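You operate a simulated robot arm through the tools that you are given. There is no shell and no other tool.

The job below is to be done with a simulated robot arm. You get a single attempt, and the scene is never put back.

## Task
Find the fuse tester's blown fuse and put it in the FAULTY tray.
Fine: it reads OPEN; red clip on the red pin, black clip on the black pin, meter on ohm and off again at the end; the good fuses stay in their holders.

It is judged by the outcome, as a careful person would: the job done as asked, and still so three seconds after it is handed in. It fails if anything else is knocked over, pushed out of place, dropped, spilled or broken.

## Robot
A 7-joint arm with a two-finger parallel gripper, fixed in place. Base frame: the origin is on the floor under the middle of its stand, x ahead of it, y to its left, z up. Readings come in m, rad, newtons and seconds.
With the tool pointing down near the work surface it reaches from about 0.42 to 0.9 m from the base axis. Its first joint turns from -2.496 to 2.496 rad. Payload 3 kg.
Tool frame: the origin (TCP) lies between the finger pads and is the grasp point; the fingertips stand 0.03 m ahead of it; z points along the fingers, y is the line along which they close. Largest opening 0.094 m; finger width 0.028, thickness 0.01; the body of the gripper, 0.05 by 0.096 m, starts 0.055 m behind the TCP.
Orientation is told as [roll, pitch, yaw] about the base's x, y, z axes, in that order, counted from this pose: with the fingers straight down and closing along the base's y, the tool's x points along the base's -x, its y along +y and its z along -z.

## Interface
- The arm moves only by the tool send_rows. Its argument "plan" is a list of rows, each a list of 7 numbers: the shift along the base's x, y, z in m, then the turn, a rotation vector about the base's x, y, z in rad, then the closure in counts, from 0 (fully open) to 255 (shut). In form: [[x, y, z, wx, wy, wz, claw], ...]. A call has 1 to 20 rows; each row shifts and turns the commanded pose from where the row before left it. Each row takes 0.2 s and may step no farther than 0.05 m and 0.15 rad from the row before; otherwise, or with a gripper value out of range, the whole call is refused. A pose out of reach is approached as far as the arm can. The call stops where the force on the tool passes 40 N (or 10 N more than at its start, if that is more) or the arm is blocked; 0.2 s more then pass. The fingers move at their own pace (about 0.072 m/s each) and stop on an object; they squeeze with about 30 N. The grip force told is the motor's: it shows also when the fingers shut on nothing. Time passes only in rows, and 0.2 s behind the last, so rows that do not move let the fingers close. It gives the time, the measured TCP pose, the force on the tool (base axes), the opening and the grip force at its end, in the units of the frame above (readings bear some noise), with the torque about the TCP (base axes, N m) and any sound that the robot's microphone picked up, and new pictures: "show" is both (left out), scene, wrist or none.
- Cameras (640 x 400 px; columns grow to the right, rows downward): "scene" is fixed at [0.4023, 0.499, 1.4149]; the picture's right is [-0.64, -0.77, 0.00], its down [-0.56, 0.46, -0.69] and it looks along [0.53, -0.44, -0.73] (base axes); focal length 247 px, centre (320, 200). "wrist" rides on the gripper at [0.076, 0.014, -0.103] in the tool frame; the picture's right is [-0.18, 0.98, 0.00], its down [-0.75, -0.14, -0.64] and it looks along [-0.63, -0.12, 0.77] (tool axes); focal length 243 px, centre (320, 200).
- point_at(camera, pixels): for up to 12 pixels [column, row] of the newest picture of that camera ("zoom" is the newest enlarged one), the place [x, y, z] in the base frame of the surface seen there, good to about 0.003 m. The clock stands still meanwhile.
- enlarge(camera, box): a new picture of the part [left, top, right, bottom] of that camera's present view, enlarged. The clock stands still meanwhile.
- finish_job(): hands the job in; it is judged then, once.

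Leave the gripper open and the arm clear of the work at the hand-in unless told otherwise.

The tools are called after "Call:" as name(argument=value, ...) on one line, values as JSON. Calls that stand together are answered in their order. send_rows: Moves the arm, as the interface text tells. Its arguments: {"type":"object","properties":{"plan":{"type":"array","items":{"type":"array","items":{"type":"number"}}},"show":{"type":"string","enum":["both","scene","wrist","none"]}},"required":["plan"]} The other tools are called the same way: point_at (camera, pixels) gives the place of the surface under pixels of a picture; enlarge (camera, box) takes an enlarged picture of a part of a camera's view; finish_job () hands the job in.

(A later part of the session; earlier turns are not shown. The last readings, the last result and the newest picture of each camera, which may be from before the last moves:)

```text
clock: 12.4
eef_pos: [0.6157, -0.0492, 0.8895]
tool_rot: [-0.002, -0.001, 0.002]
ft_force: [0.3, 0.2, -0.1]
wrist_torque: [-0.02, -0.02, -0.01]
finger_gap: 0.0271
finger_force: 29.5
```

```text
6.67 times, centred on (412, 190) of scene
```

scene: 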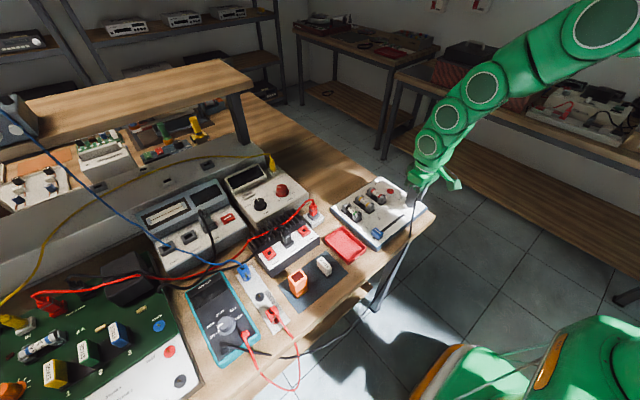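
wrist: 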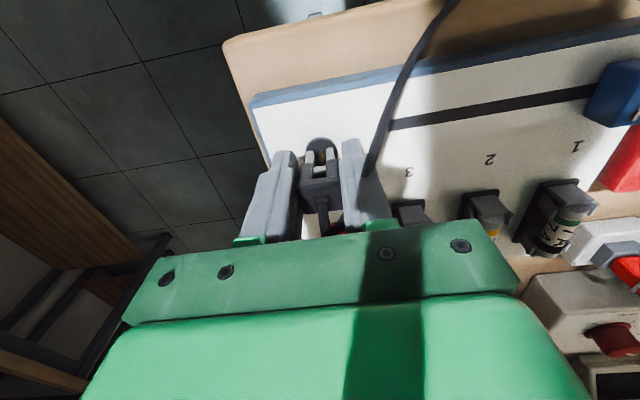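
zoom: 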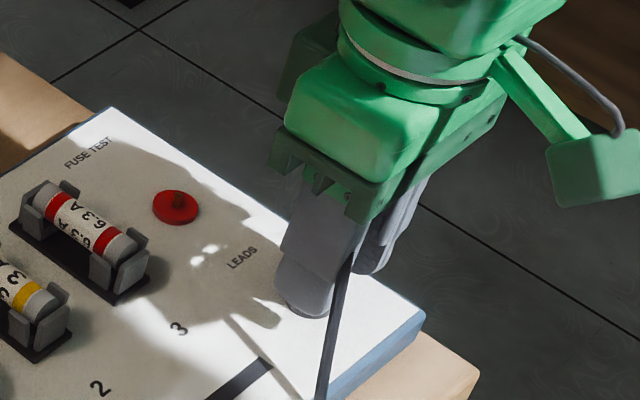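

The view now nearly matches the rest-grip view: the disc's near edge is at row 137 against a target of 140.4, which is what another 5 mm of descent would give. I'll lower the last 5 mm with a 0.5 mm y trim.

Call:
send_rows(plan=[[0, 0.0005, -0.003, 0, 0, 0, 255], [0, 0, -0.002, 0, 0, 0, 255], [0, 0, 0, 0, 0, 0, 255]])

Call:
enlarge(camera="wrist", box=[240, 120, 400, 240])

```text
clock: 13.2
eef_pos: [0.6164, -0.0496, 0.8835]
tool_rot: [-0.001, -0.001, -0.001]
ft_force: [-3.6, 1.5, 15.4]
wrist_torque: [0.06, 0.1, 0.0]
finger_gap: 0.0273
finger_force: 29.9
```

scene: 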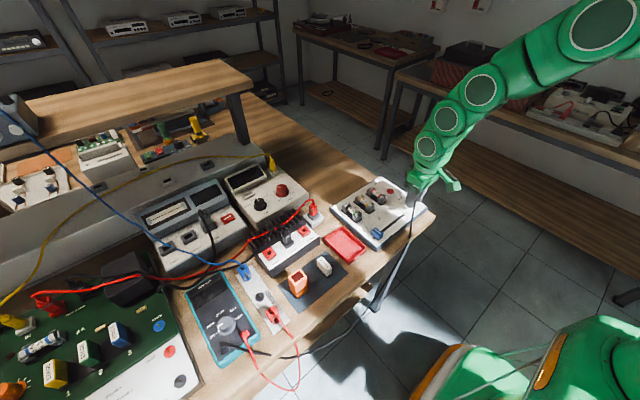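
wrist: 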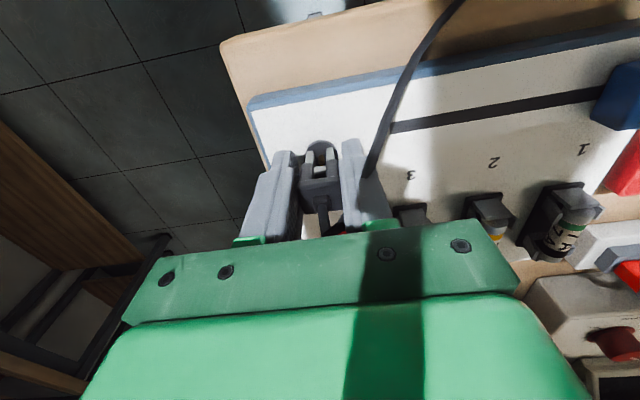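

```text
3.33 times, centred on (320, 180) of wrist
```

zoom: 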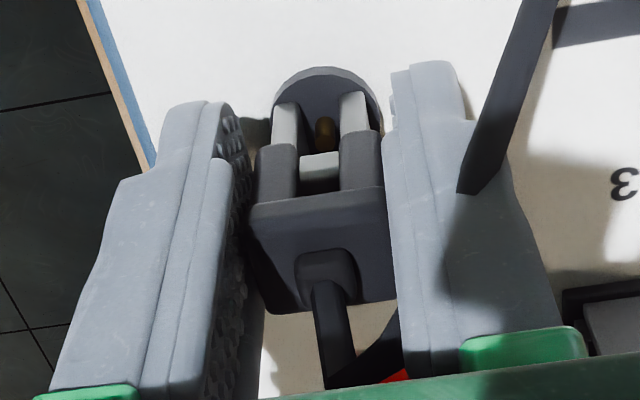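

The clip touched down with 15 N and the view matches the rest pose, with the pin between the prongs. I'm releasing by opening to about 0.042 m.

Call:
send_rows(plan=[[0, 0, 0.001, 0, 0, 0, 255], [0, 0, 0, 0, 0, 0, 200], [0, 0, 0, 0, 0, 0, 140], [0, 0, 0, 0, 0, 0, 140]])

Call:
enlarge(camera="wrist", box=[240, 120, 400, 240])

```text
clock: 14.2
eef_pos: [0.6157, -0.0501, 0.8847]
tool_rot: [0.0, 0.001, 0.001]
ft_force: [0.3, -0.2, 0.7]
wrist_torque: [-0.01, -0.02, -0.04]
finger_gap: 0.0423
finger_force: 0.1
```

scene: 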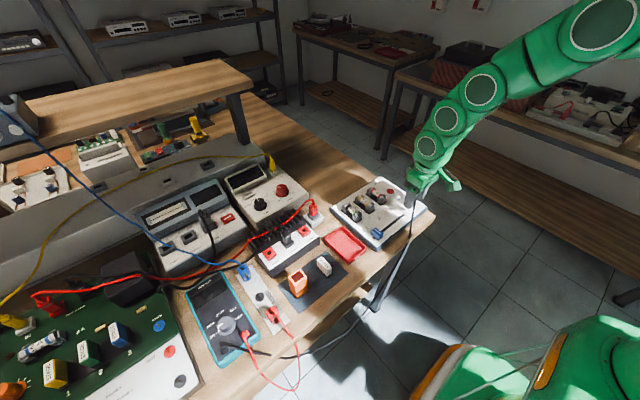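
wrist: 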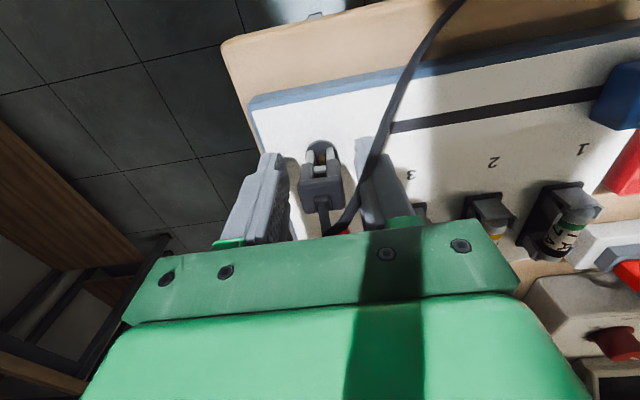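

```text
3.33 times, centred on (320, 180) of wrist
```

zoom: 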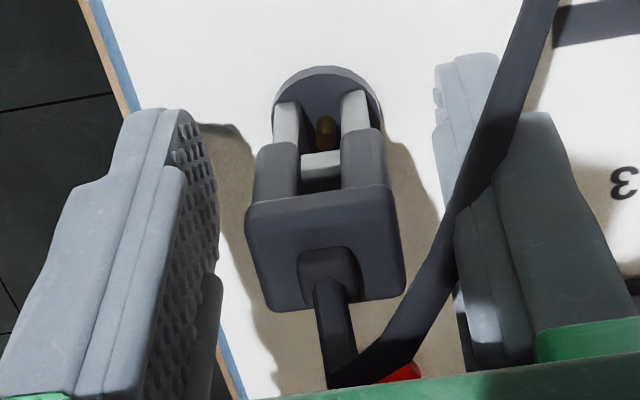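

The black clip stays on its pin with the pin between the prongs. I'm lifting straight up slowly and watching the force in case the cable snags.

Call:
send_rows(plan=[[0, 0, 0.012, 0, 0, 0, 140], [0, 0, 0.02, 0, 0, 0, 140], [0, 0, 0.03, 0, 0, 0, 140], [0, 0, 0.04, 0, 0, 0, 120]])

Call:
enlarge(camera="scene", box=[360, 150, 456, 230])

```text
clock: 15.2
eef_pos: [0.6159, -0.0493, 0.9857]
tool_rot: [0.002, -0.001, 0.001]
ft_force: [0.2, 0.9, 0.5]
wrist_torque: [-0.01, -0.02, 0.0]
finger_gap: 0.0499
finger_force: 0.1
```

scene: 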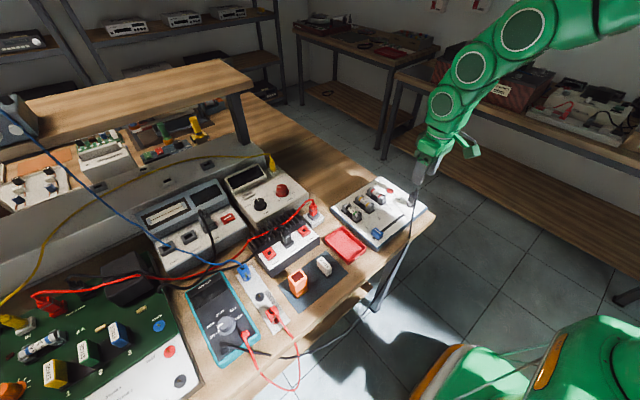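
wrist: 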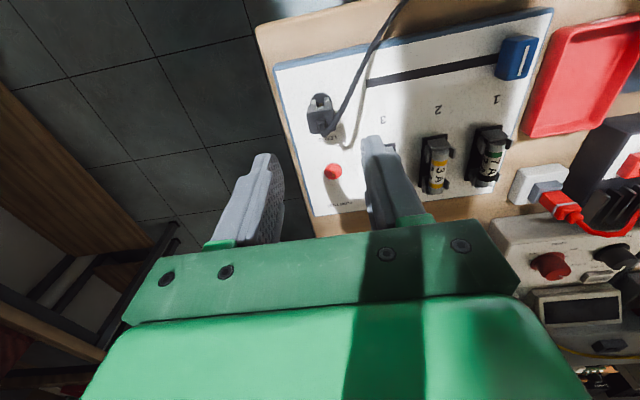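

```text
5.00 times, centred on (408, 190) of scene
```

zoom: 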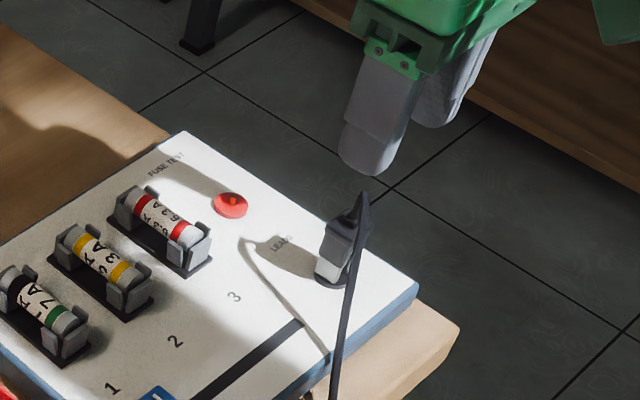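

The black clip stands upright on the black pin. I'm going back for the red clip, moving to above (0.607, 0.4585) at z≈0.96.

Call:
send_rows(plan=[[-0.0008, 0.0423, 0.005, 0, 0, 0, 140], [-0.0008, 0.0423, 0.005, 0, 0, 0, 140], [-0.0008, 0.0423, 0, 0, 0, 0, 140], [-0.0008, 0.0423, 0, 0, 0, 0, 140], [-0.0008, 0.0424, 0, 0, 0, 0, 140], [-0.0008, 0.0424, 0, 0, 0, 0, 140], [-0.0008, 0.0424, 0, 0, 0, 0, 140], [-0.0008, 0.0424, 0, 0, 0, 0, 140], [-0.0009, 0.0424, 0, 0, 0, 0, 140], [-0.0009, 0.0424, -0.005, 0, 0, 0, 140], [-0.0009, 0.0424, -0.015, 0, 0, 0, 140], [-0.001, 0.0424, -0.0153, 0, 0, 0, 140], [0, 0, 0, 0, 0, 0, 140]])

Call:
enlarge(camera="wrist", box=[260, 70, 380, 150])

```text
clock: 18.0
eef_pos: [0.6074, 0.4568, 0.9608]
tool_rot: [0.0, -0.001, 0.001]
ft_force: [-1.0, 0.1, 1.0]
wrist_torque: [0.02, -0.04, -0.01]
finger_gap: 0.0423
finger_force: 0.0
```

scene: 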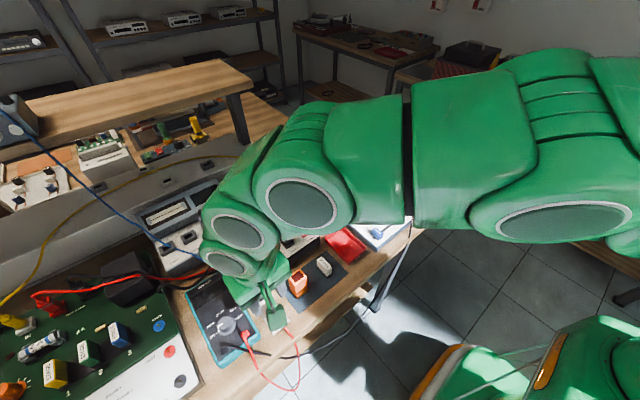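
wrist: 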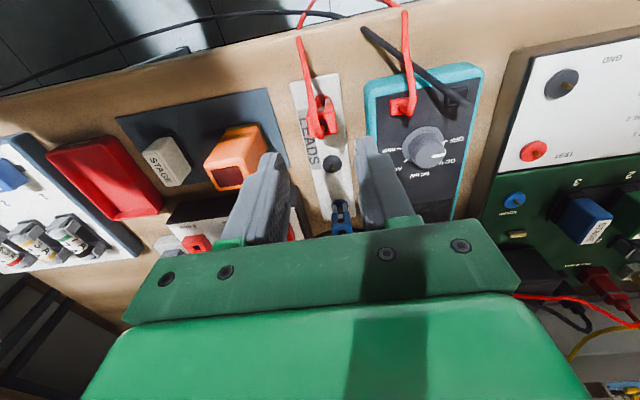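

```text
5.00 times, centred on (320, 110) of wrist
```

zoom: 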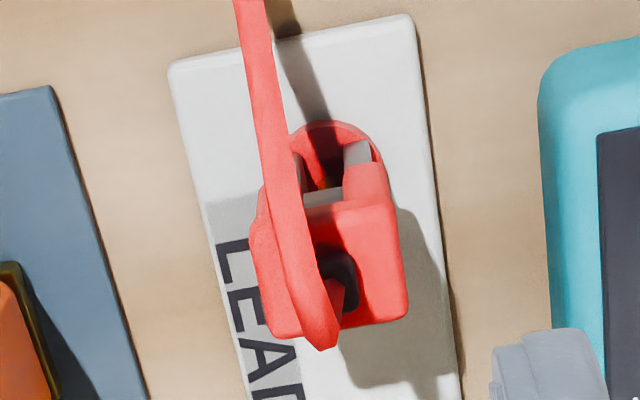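

The red clip is well centred (body centre about column 321). I'm descending to the same height used for the black clip, z≈0.868.

Call:
send_rows(plan=[[0.0005, 0.0005, -0.03, 0, 0, 0, 140], [0, 0.0005, -0.03, 0, 0, 0, 140], [0, 0, -0.02, 0, 0, 0, 140], [0, 0, -0.013, 0, 0, 0, 140], [0, 0, 0, 0, 0, 0, 140]])

Call:
enlarge(camera="wrist", box=[240, 120, 400, 240])

```text
clock: 19.2
eef_pos: [0.6074, 0.459, 0.8683]
tool_rot: [0.0, 0.0, 0.001]
ft_force: [0.9, -0.1, 0.0]
wrist_torque: [0.03, 0.02, 0.01]
finger_gap: 0.0424
finger_force: 0.1
```

scene: 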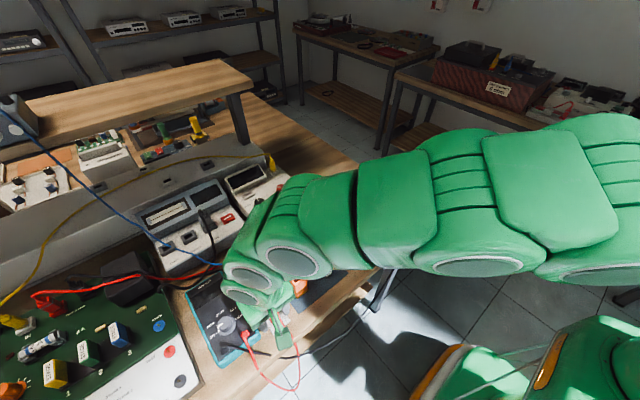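
wrist: 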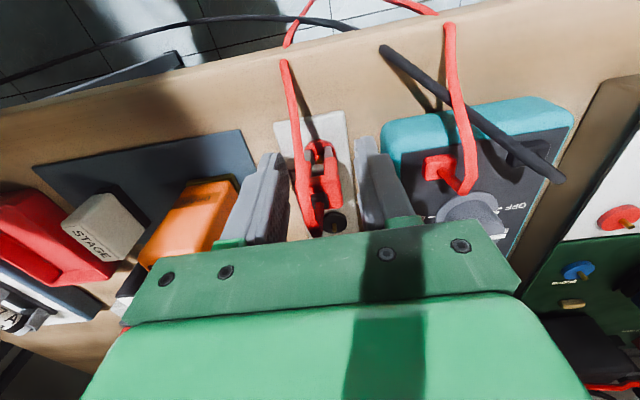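

```text
3.33 times, centred on (320, 180) of wrist
```

zoom: 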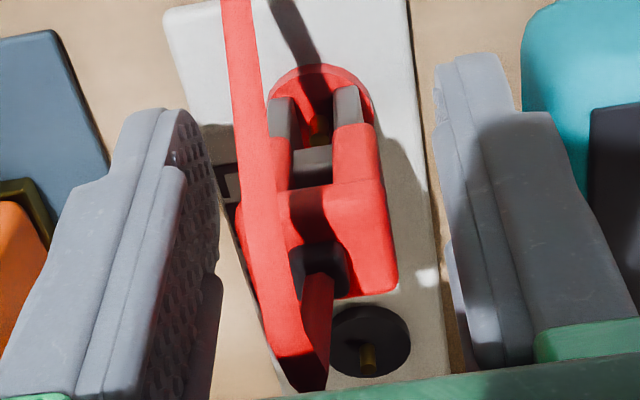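

The clip is between the pads with the cable inside the gap on the front side. I'll trim y by -1 mm and close.

Call:
send_rows(plan=[[0, -0.001, 0, 0, 0, 0, 140], [0, 0, 0, 0, 0, 0, 200], [0, 0, 0, 0, 0, 0, 255], [0, 0, 0, 0, 0, 0, 255]])

Call:
enlarge(camera="wrist", box=[240, 120, 400, 240])

```text
clock: 20.2
eef_pos: [0.6062, 0.4579, 0.8687]
tool_rot: [0.001, 0.0, 0.0]
ft_force: [0.0, 0.1, -0.5]
wrist_torque: [0.03, -0.01, -0.02]
finger_gap: 0.0272
finger_force: 30.0
```

scene: 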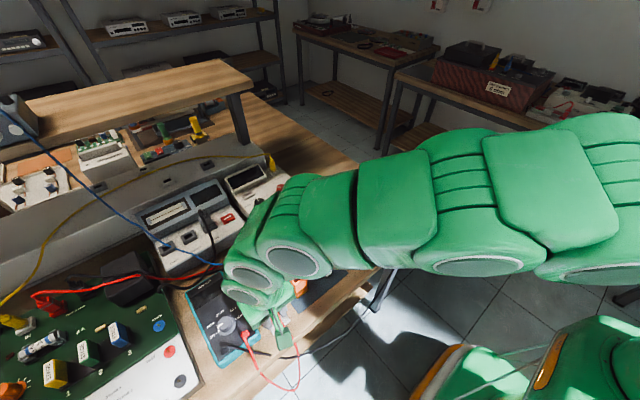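
wrist: 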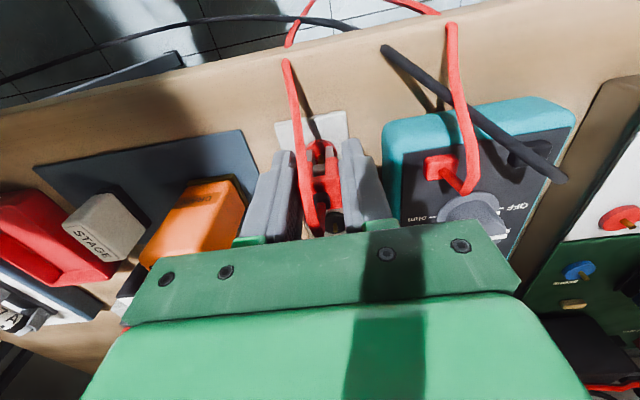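

```text
3.33 times, centred on (320, 180) of wrist
```

zoom: 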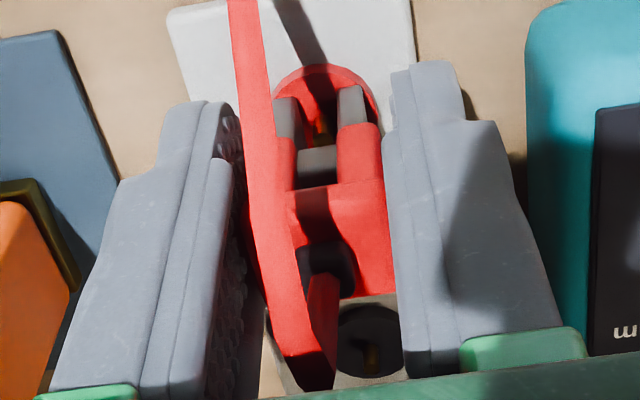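

Gripped at 30 N. I'm lifting the red clip straight up, then carrying it toward the red pin, pausing midway to check.

Call:
send_rows(plan=[[0, 0, 0.015, 0, 0, 0, 255], [0, 0, 0.02, 0, 0, 0, 255], [0, 0, 0.03, 0, 0, 0, 255], [0, 0, 0.03, 0, 0, 0, 255], [0, 0, 0.03, 0, 0, 0, 255], [0.0078, -0.0423, 0.003, 0, 0, 0, 255], [0.0078, -0.0423, 0.003, 0, 0, 0, 255], [0.0078, -0.0423, 0.003, 0, 0, 0, 255], [0.0078, -0.0423, 0.003, 0, 0, 0, 255], [0.0078, -0.0423, 0.003, 0, 0, 0, 255], [0.0078, -0.0423, 0.003, 0, 0, 0, 255]])

```text
clock: 22.6
eef_pos: [0.6532, 0.203, 1.0107]
tool_rot: [0.001, 0.0, 0.001]
ft_force: [-0.5, -0.6, 0.2]
wrist_torque: [-0.02, 0.02, 0.0]
finger_gap: 0.0271
finger_force: 29.4
```

scene: 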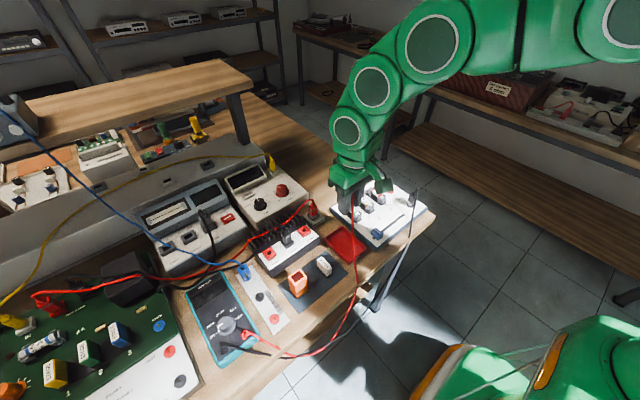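
wrist: 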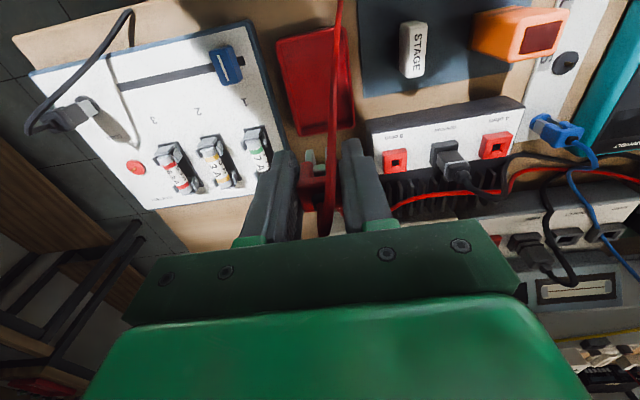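

Everything is undisturbed and the cable drapes over the bench edge. Next is the red pin, stopping at z≈0.941 above (0.699, -0.050).

Call:
send_rows(plan=[[0.0076, -0.0422, -0.006, 0, 0, 0, 255], [0.0076, -0.0422, -0.006, 0, 0, 0, 255], [0.0076, -0.0422, -0.01, 0, 0, 0, 255], [0.0076, -0.0422, -0.01, 0, 0, 0, 255], [0.0077, -0.0422, -0.018, 0, 0, 0, 255], [0.0077, -0.042, -0.02, 0, 0, 0, 255], [0, 0, 0, 0, 0, 0, 255]])

Call:
enlarge(camera="wrist", box=[240, 80, 400, 200])

```text
clock: 24.2
eef_pos: [0.6976, -0.0495, 0.9411]
tool_rot: [0.001, -0.001, 0.0]
ft_force: [-0.1, 0.3, 0.1]
wrist_torque: [-0.01, -0.03, 0.02]
finger_gap: 0.0271
finger_force: 30.2
```

scene: 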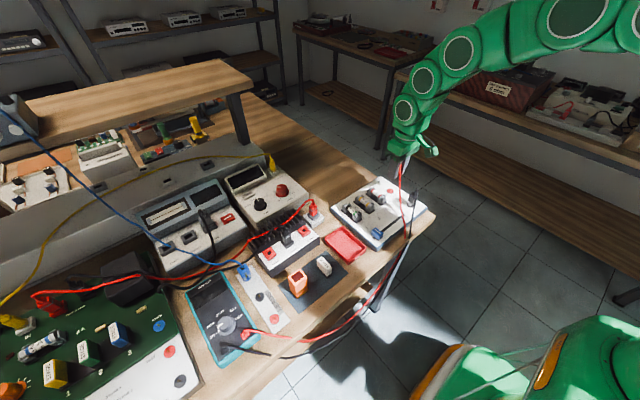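
wrist: 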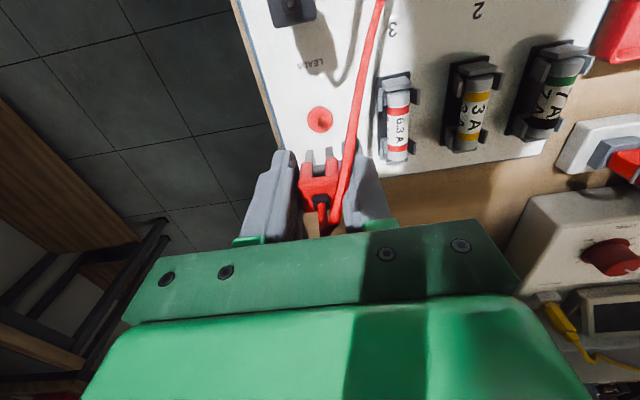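

```text
3.33 times, centred on (320, 140) of wrist
```

zoom: 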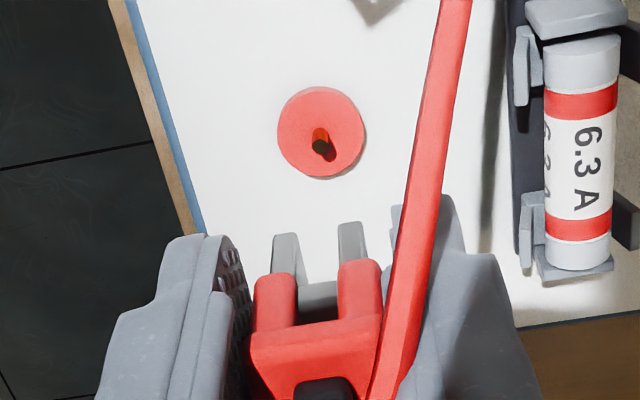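

The red pin lines up within about 0.5 mm, using the same comparison as the black clip. I'm lowering to z≈0.889 and rechecking.

Call:
send_rows(plan=[[0, 0.0004, -0.018, 0, 0, 0, 255], [0, 0, -0.015, 0, 0, 0, 255], [0, 0, -0.01, 0, 0, 0, 255], [0, 0, -0.009, 0, 0, 0, 255], [0, 0, 0, 0, 0, 0, 255]])

Call:
enlarge(camera="wrist", box=[240, 100, 400, 200])

```text
clock: 25.4
eef_pos: [0.6991, -0.0477, 0.889]
tool_rot: [0.001, 0.0, 0.0]
ft_force: [0.2, 1.3, 0.2]
wrist_torque: [0.02, -0.01, 0.04]
finger_gap: 0.0274
finger_force: 29.6
```

scene: 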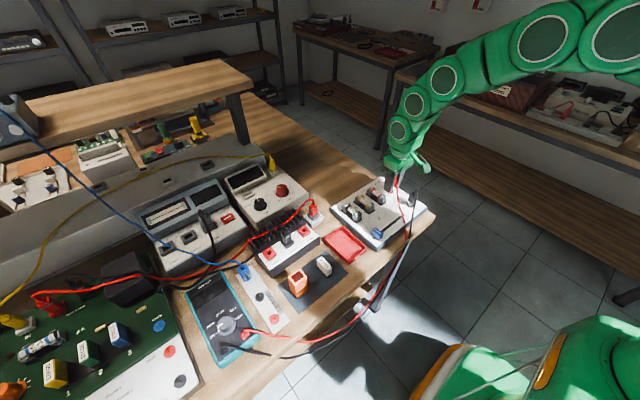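
wrist: 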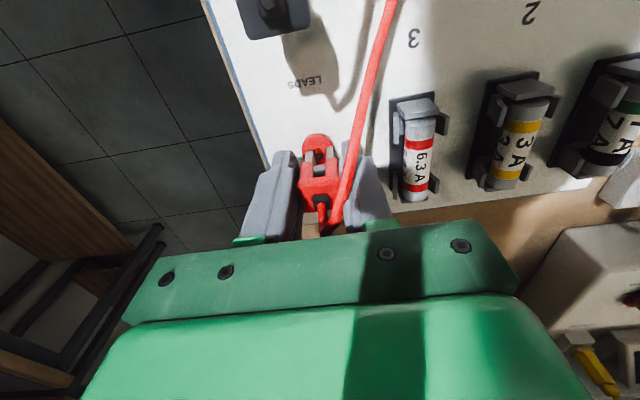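

```text
4.00 times, centred on (320, 150) of wrist
```

zoom: 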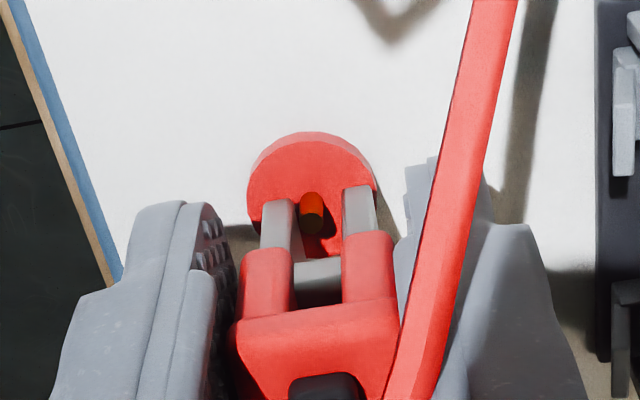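

The disc sits about 3.8 px left and 3 px too near compared with the seated reference, because the arm settled slightly. I'll correct by (-0.002, -0.0024) and look again before lowering.

Call:
send_rows(plan=[[-0.0021, -0.0024, 0.001, 0, 0, 0, 255], [0, 0, 0, 0, 0, 0, 255], [0, 0, 0, 0, 0, 0, 255]], show="wrist")

Call:
enlarge(camera="wrist", box=[240, 100, 400, 200])

```text
clock: 26.2
eef_pos: [0.6981, -0.0498, 0.8904]
tool_rot: [0.001, 0.001, 0.0]
ft_force: [0.2, -0.6, -0.3]
wrist_torque: [-0.01, 0.01, 0.01]
finger_gap: 0.0271
finger_force: 29.9
```

wrist: 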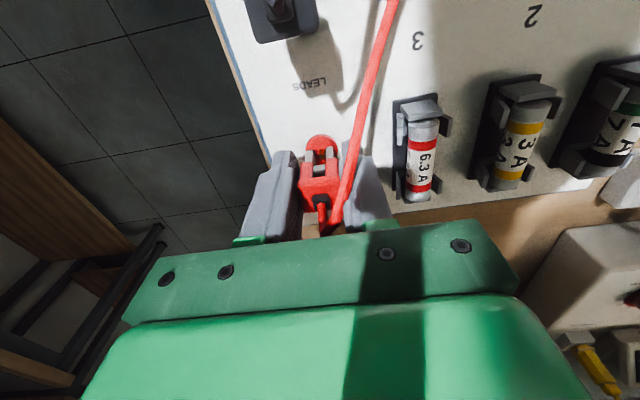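

```text
4.00 times, centred on (320, 150) of wrist
```

zoom: 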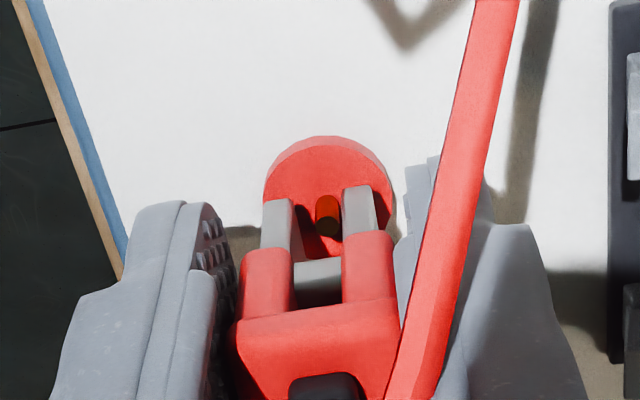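

It's aligned now (disc centred at column 322). I'm lowering the last 6 mm to seat it.

Call:
send_rows(plan=[[0, 0, -0.003, 0, 0, 0, 255], [0, 0, -0.002, 0, 0, 0, 255], [0, 0, -0.0015, 0, 0, 0, 255], [0, 0, 0, 0, 0, 0, 255]], show="wrist")

Call:
enlarge(camera="wrist", box=[240, 120, 400, 240])

```text
clock: 27.2
eef_pos: [0.6976, -0.05, 0.8851]
tool_rot: [0.0, -0.001, 0.001]
ft_force: [-4.4, -0.2, 22.9]
wrist_torque: [0.05, 0.15, -0.02]
finger_gap: 0.0273
finger_force: 30.1
```

wrist: 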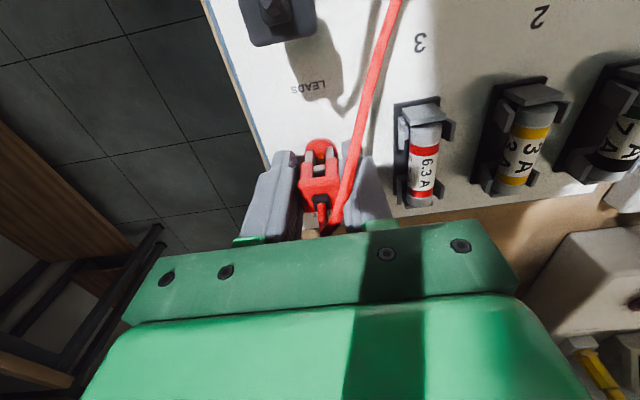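

```text
3.33 times, centred on (320, 180) of wrist
```

zoom: 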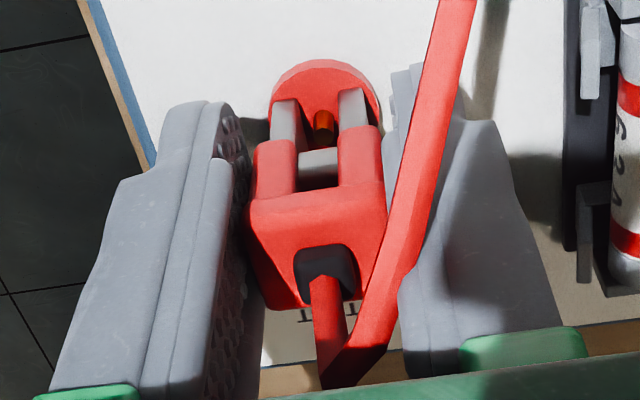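

It's seated, with contact at 23 N and the pin between the prongs. I'm easing off and opening.

Call:
send_rows(plan=[[0, 0, 0.0015, 0, 0, 0, 255], [0, 0, 0, 0, 0, 0, 200], [0, 0, 0, 0, 0, 0, 140], [0, 0, 0, 0, 0, 0, 140]], show="wrist")

Call:
enlarge(camera="wrist", box=[240, 120, 400, 240])

```text
clock: 28.2
eef_pos: [0.6964, -0.0505, 0.8854]
tool_rot: [-0.001, 0.0, 0.0]
ft_force: [0.8, -0.7, -0.6]
wrist_torque: [0.03, -0.01, 0.0]
finger_gap: 0.0424
finger_force: 0.1
```

wrist: 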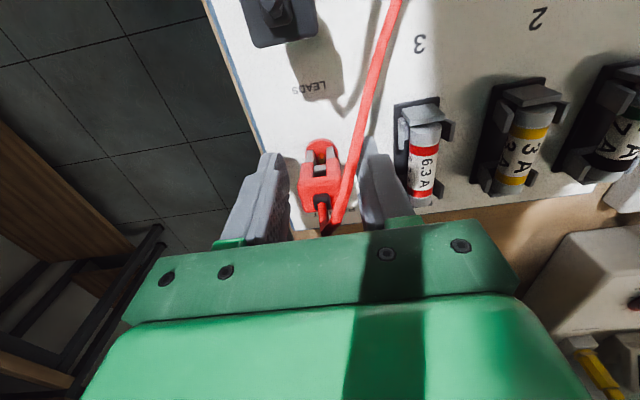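

```text
3.33 times, centred on (320, 180) of wrist
```

zoom: 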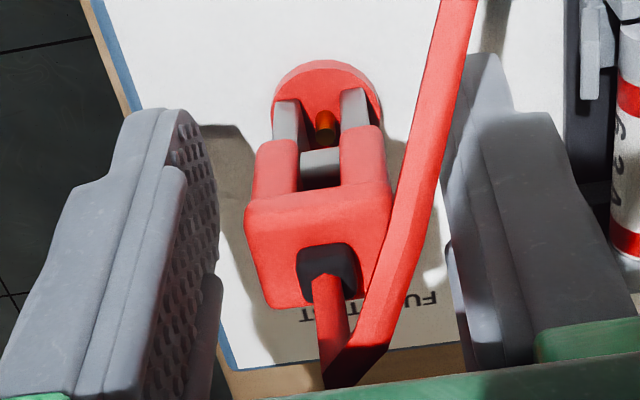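

Released cleanly and the clip stays upright. I'm lifting straight up and checking both clips.

Call:
send_rows(plan=[[0, 0, 0.012, 0, 0, 0, 140], [0, 0, 0.02, 0, 0, 0, 140], [0, 0, 0.03, 0, 0, 0, 140], [0, 0, 0.045, 0, 0, 0, 140], [0, 0.03, 0.03, 0, 0, 0, 140]])

Call:
enlarge(camera="scene", box=[350, 160, 446, 240])

Call:
enlarge(camera="scene", box=[170, 260, 270, 370])

```text
clock: 29.4
eef_pos: [0.6982, -0.0182, 1.0226]
tool_rot: [-0.001, 0.0, 0.001]
ft_force: [1.0, -0.6, 0.9]
wrist_torque: [0.01, 0.0, -0.02]
finger_gap: 0.0427
finger_force: 0.0
```

scene: 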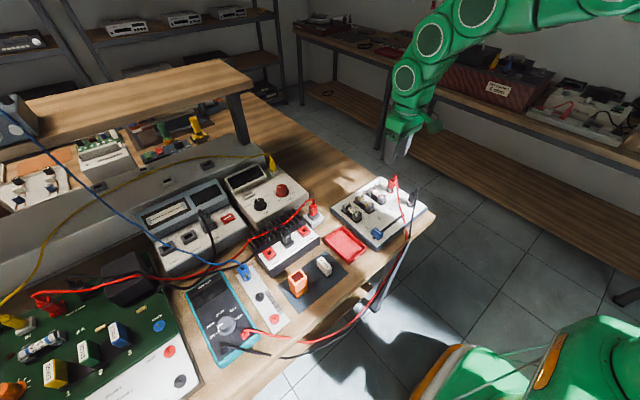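
wrist: 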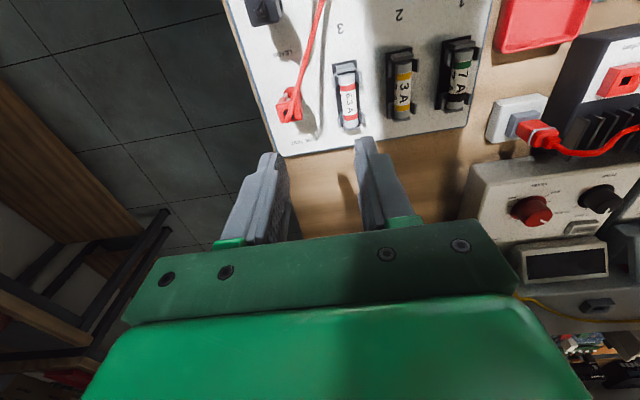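

```text
5.00 times, centred on (398, 200) of scene
```

zoom: 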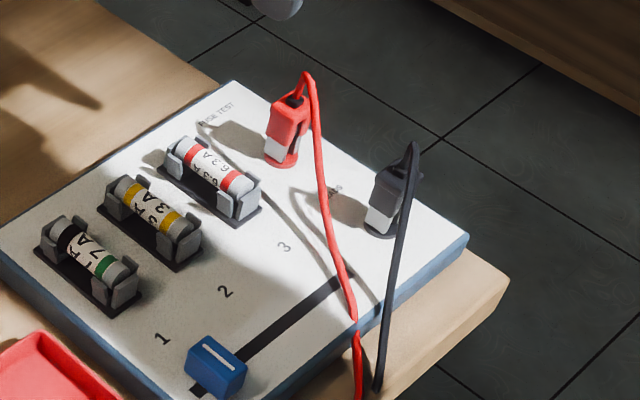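

```text
3.64 times, centred on (220, 315) of scene
```

zoom: 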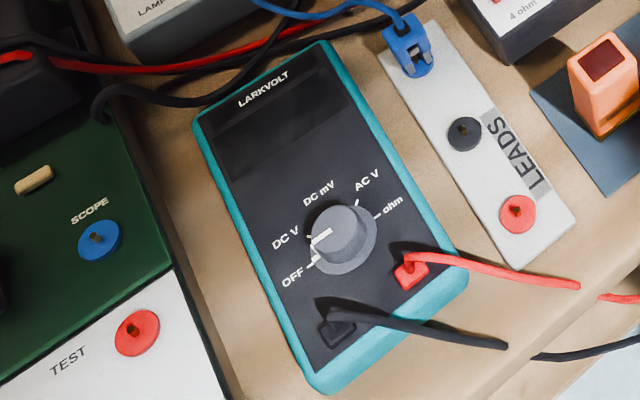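

Both clips are on the right pins (red on red, black on black). Next is the meter dial, so I'll measure the knob and the tick and label positions in this zoom.

Call:
point_at(camera="zoom", pixels=[[340, 230], [345, 225], [312, 265], [309, 240], [329, 208], [357, 205], [377, 219], [293, 276], [392, 207], [330, 236], [316, 238], [345, 262]])

Call:
enlarge(camera="scene", box=[200, 302, 248, 342])

Call:
point_at(camera="zoom", pixels=[[300, 120], [340, 150], [380, 180], [290, 180], [240, 180], [330, 200], [200, 200], [280, 260], [420, 200], [310, 90], [350, 250], [250, 130]])

```text
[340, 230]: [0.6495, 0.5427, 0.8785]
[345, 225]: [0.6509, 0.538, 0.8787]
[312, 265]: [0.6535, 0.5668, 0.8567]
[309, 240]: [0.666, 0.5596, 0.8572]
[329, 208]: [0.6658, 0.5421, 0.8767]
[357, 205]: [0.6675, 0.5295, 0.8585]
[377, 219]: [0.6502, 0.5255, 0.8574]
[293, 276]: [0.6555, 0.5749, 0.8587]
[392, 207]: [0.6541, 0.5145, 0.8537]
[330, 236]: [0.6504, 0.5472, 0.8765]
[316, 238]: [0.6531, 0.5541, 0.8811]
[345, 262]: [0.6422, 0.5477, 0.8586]
```

```text
10.00 times, centred on (224, 322) of scene
```

zoom: 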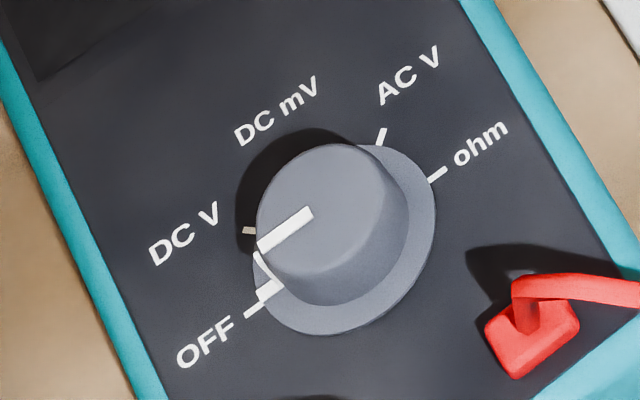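

```text
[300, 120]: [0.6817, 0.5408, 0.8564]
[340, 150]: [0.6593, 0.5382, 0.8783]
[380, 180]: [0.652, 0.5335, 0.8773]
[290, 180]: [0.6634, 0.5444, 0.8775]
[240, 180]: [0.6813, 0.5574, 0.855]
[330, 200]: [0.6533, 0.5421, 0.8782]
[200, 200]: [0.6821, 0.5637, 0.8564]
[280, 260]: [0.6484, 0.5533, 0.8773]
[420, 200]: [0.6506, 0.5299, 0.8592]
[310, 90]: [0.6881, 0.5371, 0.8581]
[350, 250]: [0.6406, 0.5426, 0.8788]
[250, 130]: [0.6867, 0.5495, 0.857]
```

The dial is centred at about (0.6534, 0.543) with its top at z≈0.878. The ticks are 45° apart: OFF faces +y and ohm faces -y, so it takes 180° clockwise as seen from above. I'm moving the gripper to above the dial at z≈1.0.

Call:
send_rows(plan=[[-0.0034, 0.0432, -0.001, 0, 0, 0, 130], [-0.0034, 0.0432, -0.001, 0, 0, 0, 130], [-0.0034, 0.0432, -0.001, 0, 0, 0, 130], [-0.0034, 0.0432, -0.001, 0, 0, 0, 130], [-0.0034, 0.0432, -0.002, 0, 0, 0, 130], [-0.0034, 0.0432, -0.002, 0, 0, 0, 130], [-0.0034, 0.0432, -0.002, 0, 0, 0, 130], [-0.0034, 0.0432, -0.002, 0, 0, 0, 130], [-0.0034, 0.0432, -0.002, 0, 0, 0, 130], [-0.0034, 0.0432, -0.002, 0, 0, 0, 130], [-0.0034, 0.0432, -0.002, 0, 0, 0, 130], [-0.0034, 0.0432, -0.002, 0, 0, 0, 130], [-0.0034, 0.0432, -0.002, 0, 0, 0, 130], [0, 0, 0, 0, 0, 0, 130]])

Call:
enlarge(camera="wrist", box=[240, 60, 400, 180])

```text
clock: 32.4
eef_pos: [0.6541, 0.5417, 1.0034]
tool_rot: [0.002, 0.0, 0.0]
ft_force: [-1.1, 0.1, -0.3]
wrist_torque: [0.0, 0.01, -0.01]
finger_gap: 0.0463
finger_force: 0.1
```

scene: 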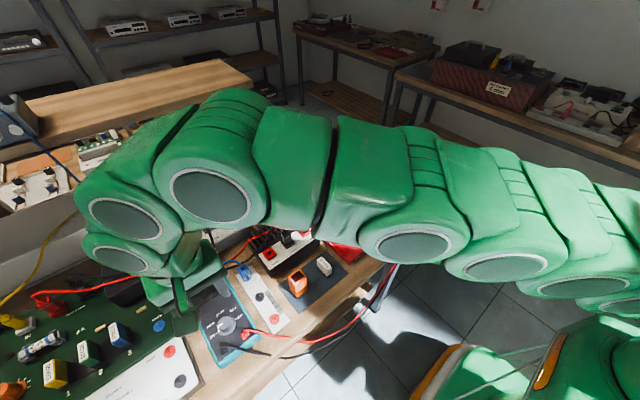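
wrist: 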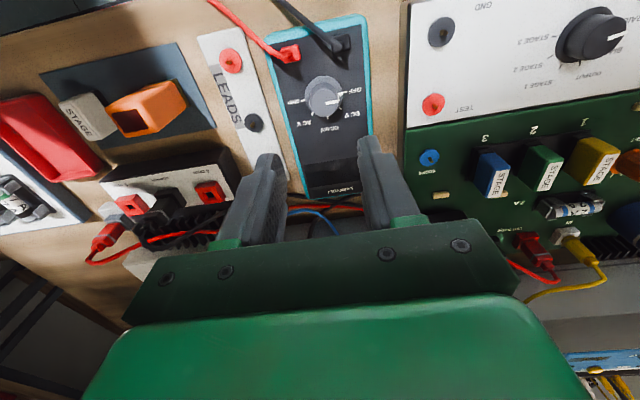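

```text
3.33 times, centred on (320, 120) of wrist
```

zoom: 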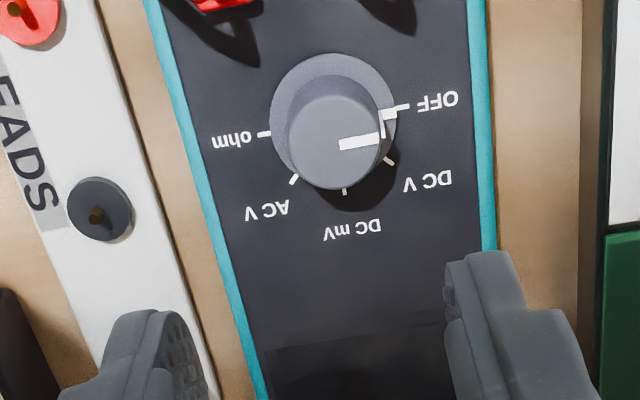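

I'll measure the dial with the wrist zoom for a second estimate of its centre.

Call:
point_at(camera="zoom", pixels=[[335, 140], [290, 140], [378, 140], [335, 105], [335, 180], [310, 130], [276, 118], [396, 118], [334, 58], [264, 133], [403, 107], [360, 130]])

Call:
enlarge(camera="wrist", box=[296, 70, 352, 120])

```text
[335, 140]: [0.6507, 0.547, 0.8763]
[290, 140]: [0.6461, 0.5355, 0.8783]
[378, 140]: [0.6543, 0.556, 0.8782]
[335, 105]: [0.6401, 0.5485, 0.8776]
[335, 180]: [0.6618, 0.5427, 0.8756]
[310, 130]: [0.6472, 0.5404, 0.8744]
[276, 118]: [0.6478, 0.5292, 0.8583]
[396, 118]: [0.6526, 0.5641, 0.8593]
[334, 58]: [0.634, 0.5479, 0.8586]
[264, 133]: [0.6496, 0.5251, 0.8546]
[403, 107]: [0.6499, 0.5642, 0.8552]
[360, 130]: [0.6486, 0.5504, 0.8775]
```

```text
8.00 times, centred on (324, 95) of wrist
```

zoom: 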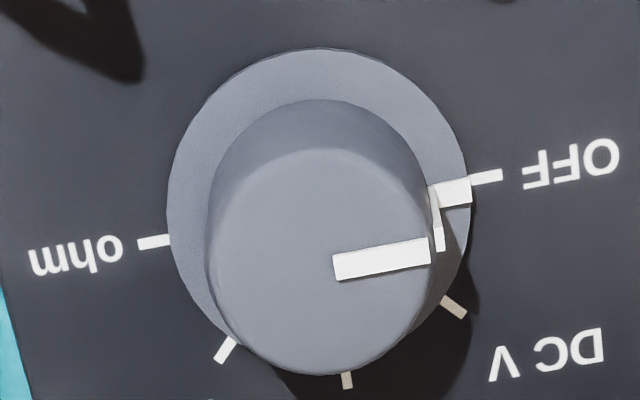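

Wrist view puts the dial centre at about (0.651, 0.546). I'll centre on that and turn the gripper +90° about vertical while still high, to check the wrist can span the full 180° turn.

Call:
send_rows(plan=[[-0.003, 0.0046, 0, 0, 0, 0.1428, 130], [0, 0, 0, 0, 0, 0.1428, 130], [0, 0, 0, 0, 0, 0.1428, 130], [0, 0, 0, 0, 0, 0.1428, 130], [0, 0, 0, 0, 0, 0.1428, 130], [0, 0, 0, 0, 0, 0.1428, 130], [0, 0, 0, 0, 0, 0.1428, 130], [0, 0, 0, 0, 0, 0.1428, 130], [0, 0, 0, 0, 0, 0.1428, 130], [0, 0, 0, 0, 0, 0.1428, 130], [0, 0, 0, 0, 0, 0.1428, 130], [0, 0, 0, 0, 0, 0, 130]])

Call:
enlarge(camera="wrist", box=[280, 60, 360, 130])

```text
clock: 35.0
eef_pos: [0.6494, 0.545, 1.0008]
tool_rot: [0.0, 0.001, 1.574]
ft_force: [0.2, -0.4, -0.6]
wrist_torque: [0.01, -0.03, 0.03]
finger_gap: 0.046
finger_force: 0.1
```

scene: 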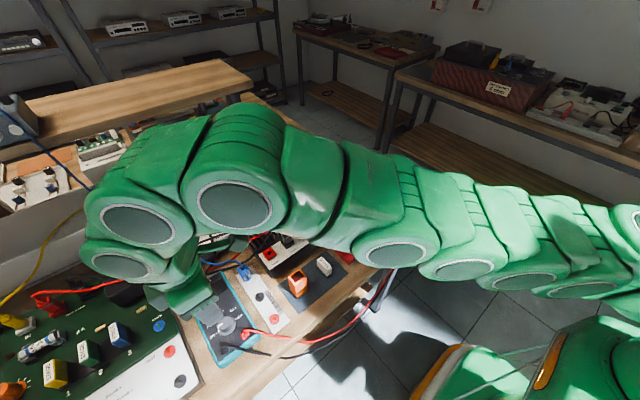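
wrist: 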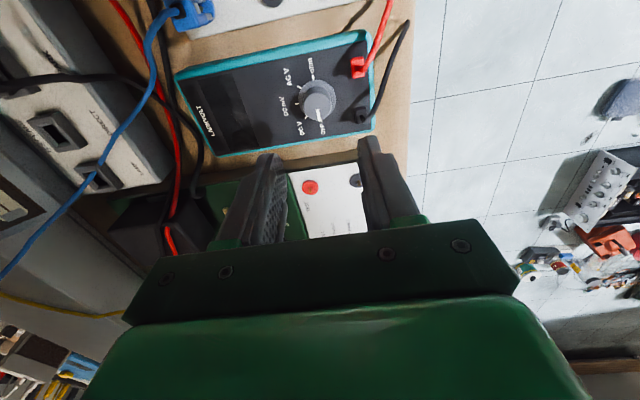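

```text
5.71 times, centred on (320, 95) of wrist
```

zoom: 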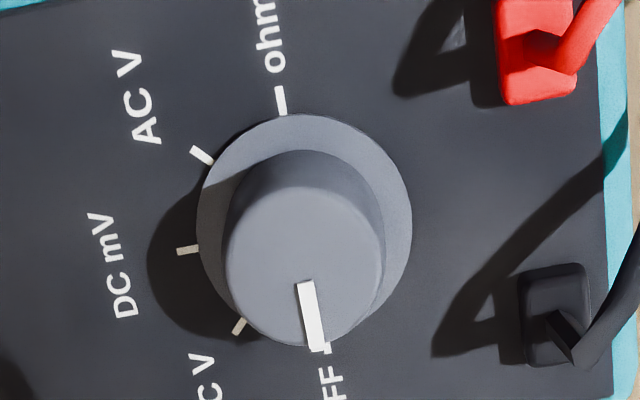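

The +90° yaw is reached. I'll turn the dial in two 90° strokes from +90° to 0°, a range I know is reachable. First I narrow the gap to 0.038 m to clear the meter's plugs, then centre and descend to z≈0.93.

Call:
send_rows(plan=[[0.0022, 0, -0.02, 0, 0, 0, 152], [0, 0, -0.025, 0, 0, 0, 152], [0, 0, -0.026, 0, 0, 0, 152], [0, 0, 0, 0, 0, 0, 152]])

Call:
enlarge(camera="wrist", box=[240, 80, 400, 200])

```text
clock: 36.0
eef_pos: [0.652, 0.5461, 0.9302]
tool_rot: [0.001, 0.001, 1.57]
ft_force: [0.0, -0.2, -0.4]
wrist_torque: [-0.02, 0.01, 0.02]
finger_gap: 0.0378
finger_force: 0.0
```

scene: 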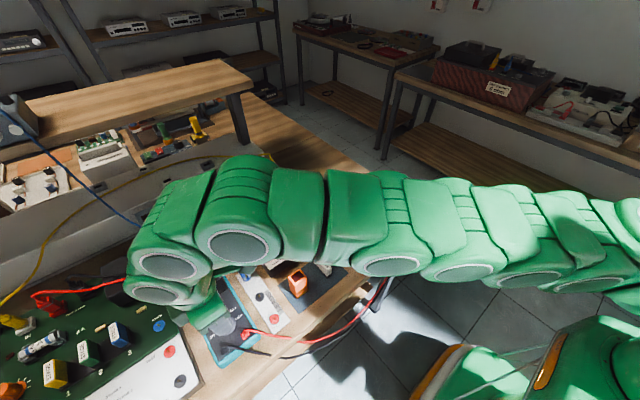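
wrist: 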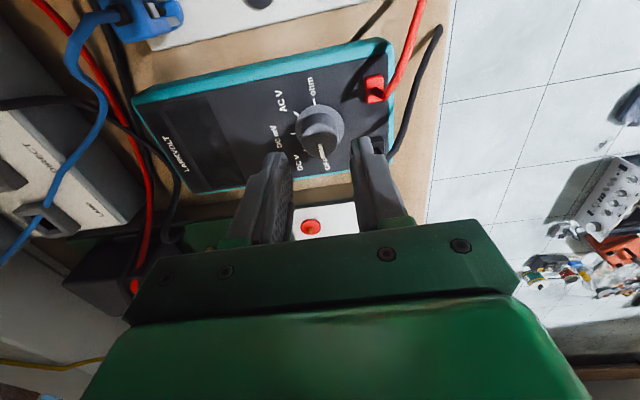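

```text
3.33 times, centred on (320, 140) of wrist
```

zoom: 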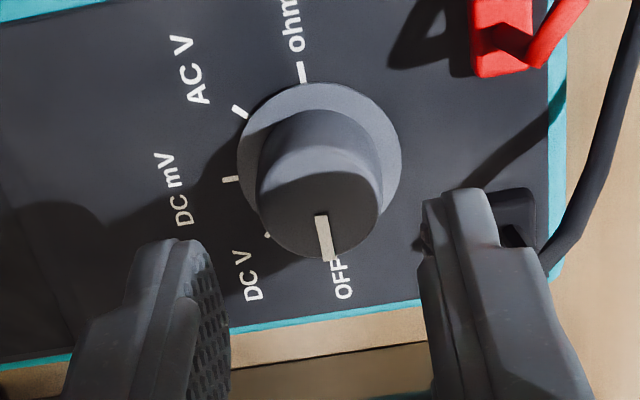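

The knob is centred in the closing direction and about 1.5–2 mm off along +y. I'll correct that and descend to z≈0.894, where the fingertips stand about 4 mm above the flange.

Call:
send_rows(plan=[[0.0003, 0.0015, -0.015, 0, 0, 0, 152], [0, 0, -0.012, 0, 0, 0, 152], [0, 0, -0.009, 0, 0, 0, 152], [0, 0, 0, 0, 0, 0, 152]])

Call:
enlarge(camera="wrist", box=[240, 100, 400, 220])

```text
clock: 37.0
eef_pos: [0.6518, 0.5475, 0.8937]
tool_rot: [0.001, -0.002, 1.571]
ft_force: [-0.1, 0.7, 0.4]
wrist_torque: [0.0, -0.04, -0.01]
finger_gap: 0.0378
finger_force: 0.0
```

scene: 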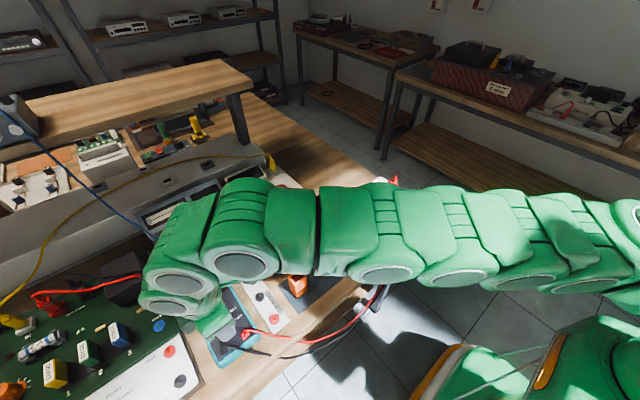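
wrist: 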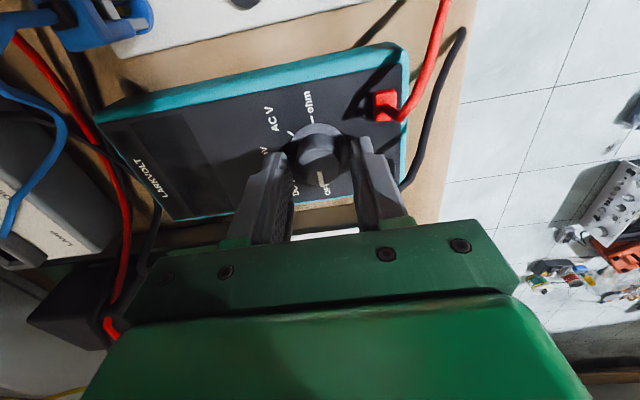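

```text
3.33 times, centred on (320, 160) of wrist
```

zoom: 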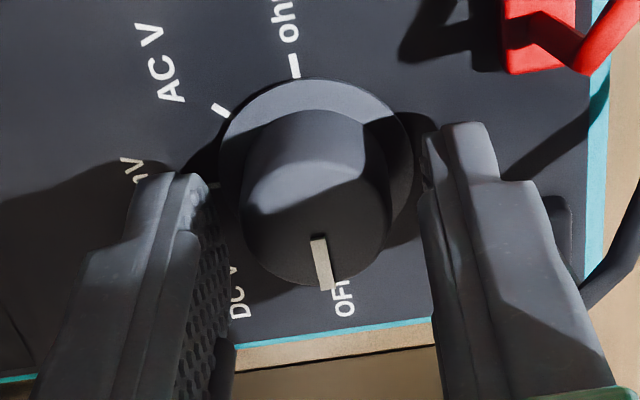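

It's centred to within about 1 mm. I'll trim x by +0.8 mm and close on the knob.

Call:
send_rows(plan=[[0.0008, 0, 0, 0, 0, 0, 152], [0, 0, 0, 0, 0, 0, 200], [0, 0, 0, 0, 0, 0, 255], [0, 0, 0, 0, 0, 0, 255]], show="wrist")

Call:
enlarge(camera="wrist", box=[240, 100, 400, 220])

```text
clock: 38.0
eef_pos: [0.6524, 0.5486, 0.8927]
tool_rot: [0.0, -0.001, 1.573]
ft_force: [-10.8, -0.8, 3.8]
wrist_torque: [-0.18, 0.1, -0.03]
finger_gap: 0.0263
finger_force: 29.8
```

wrist: 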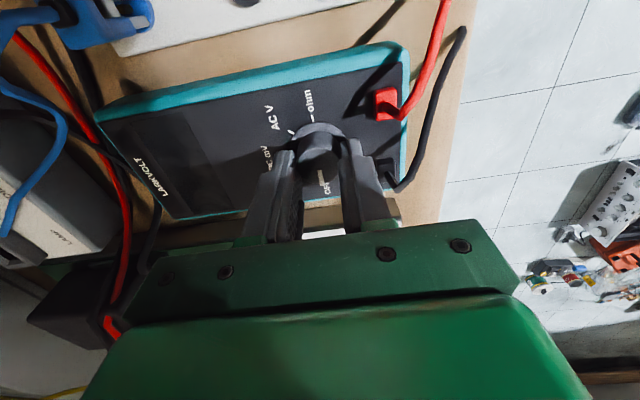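

```text
3.33 times, centred on (320, 160) of wrist
```

zoom: 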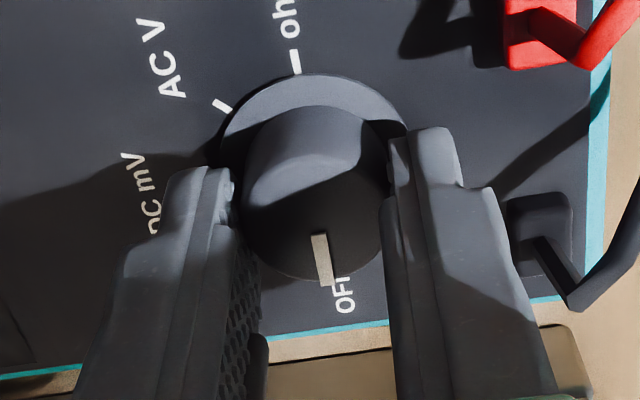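

Closed on the knob with a 10.8 N side force in -x, so I'm slightly off-centre. I'll nudge -0.8 mm to relieve it before turning.

Call:
send_rows(plan=[[-0.0008, 0, 0, 0, 0, 0, 255], [0, 0, 0, 0, 0, 0, 255]], show="none")

```text
clock: 38.6
eef_pos: [0.6521, 0.5477, 0.8939]
tool_rot: [-0.002, -0.003, 1.573]
ft_force: [-1.2, 7.5, 5.9]
wrist_torque: [0.11, 0.11, 0.02]
finger_gap: 0.0262
finger_force: 30.4
```

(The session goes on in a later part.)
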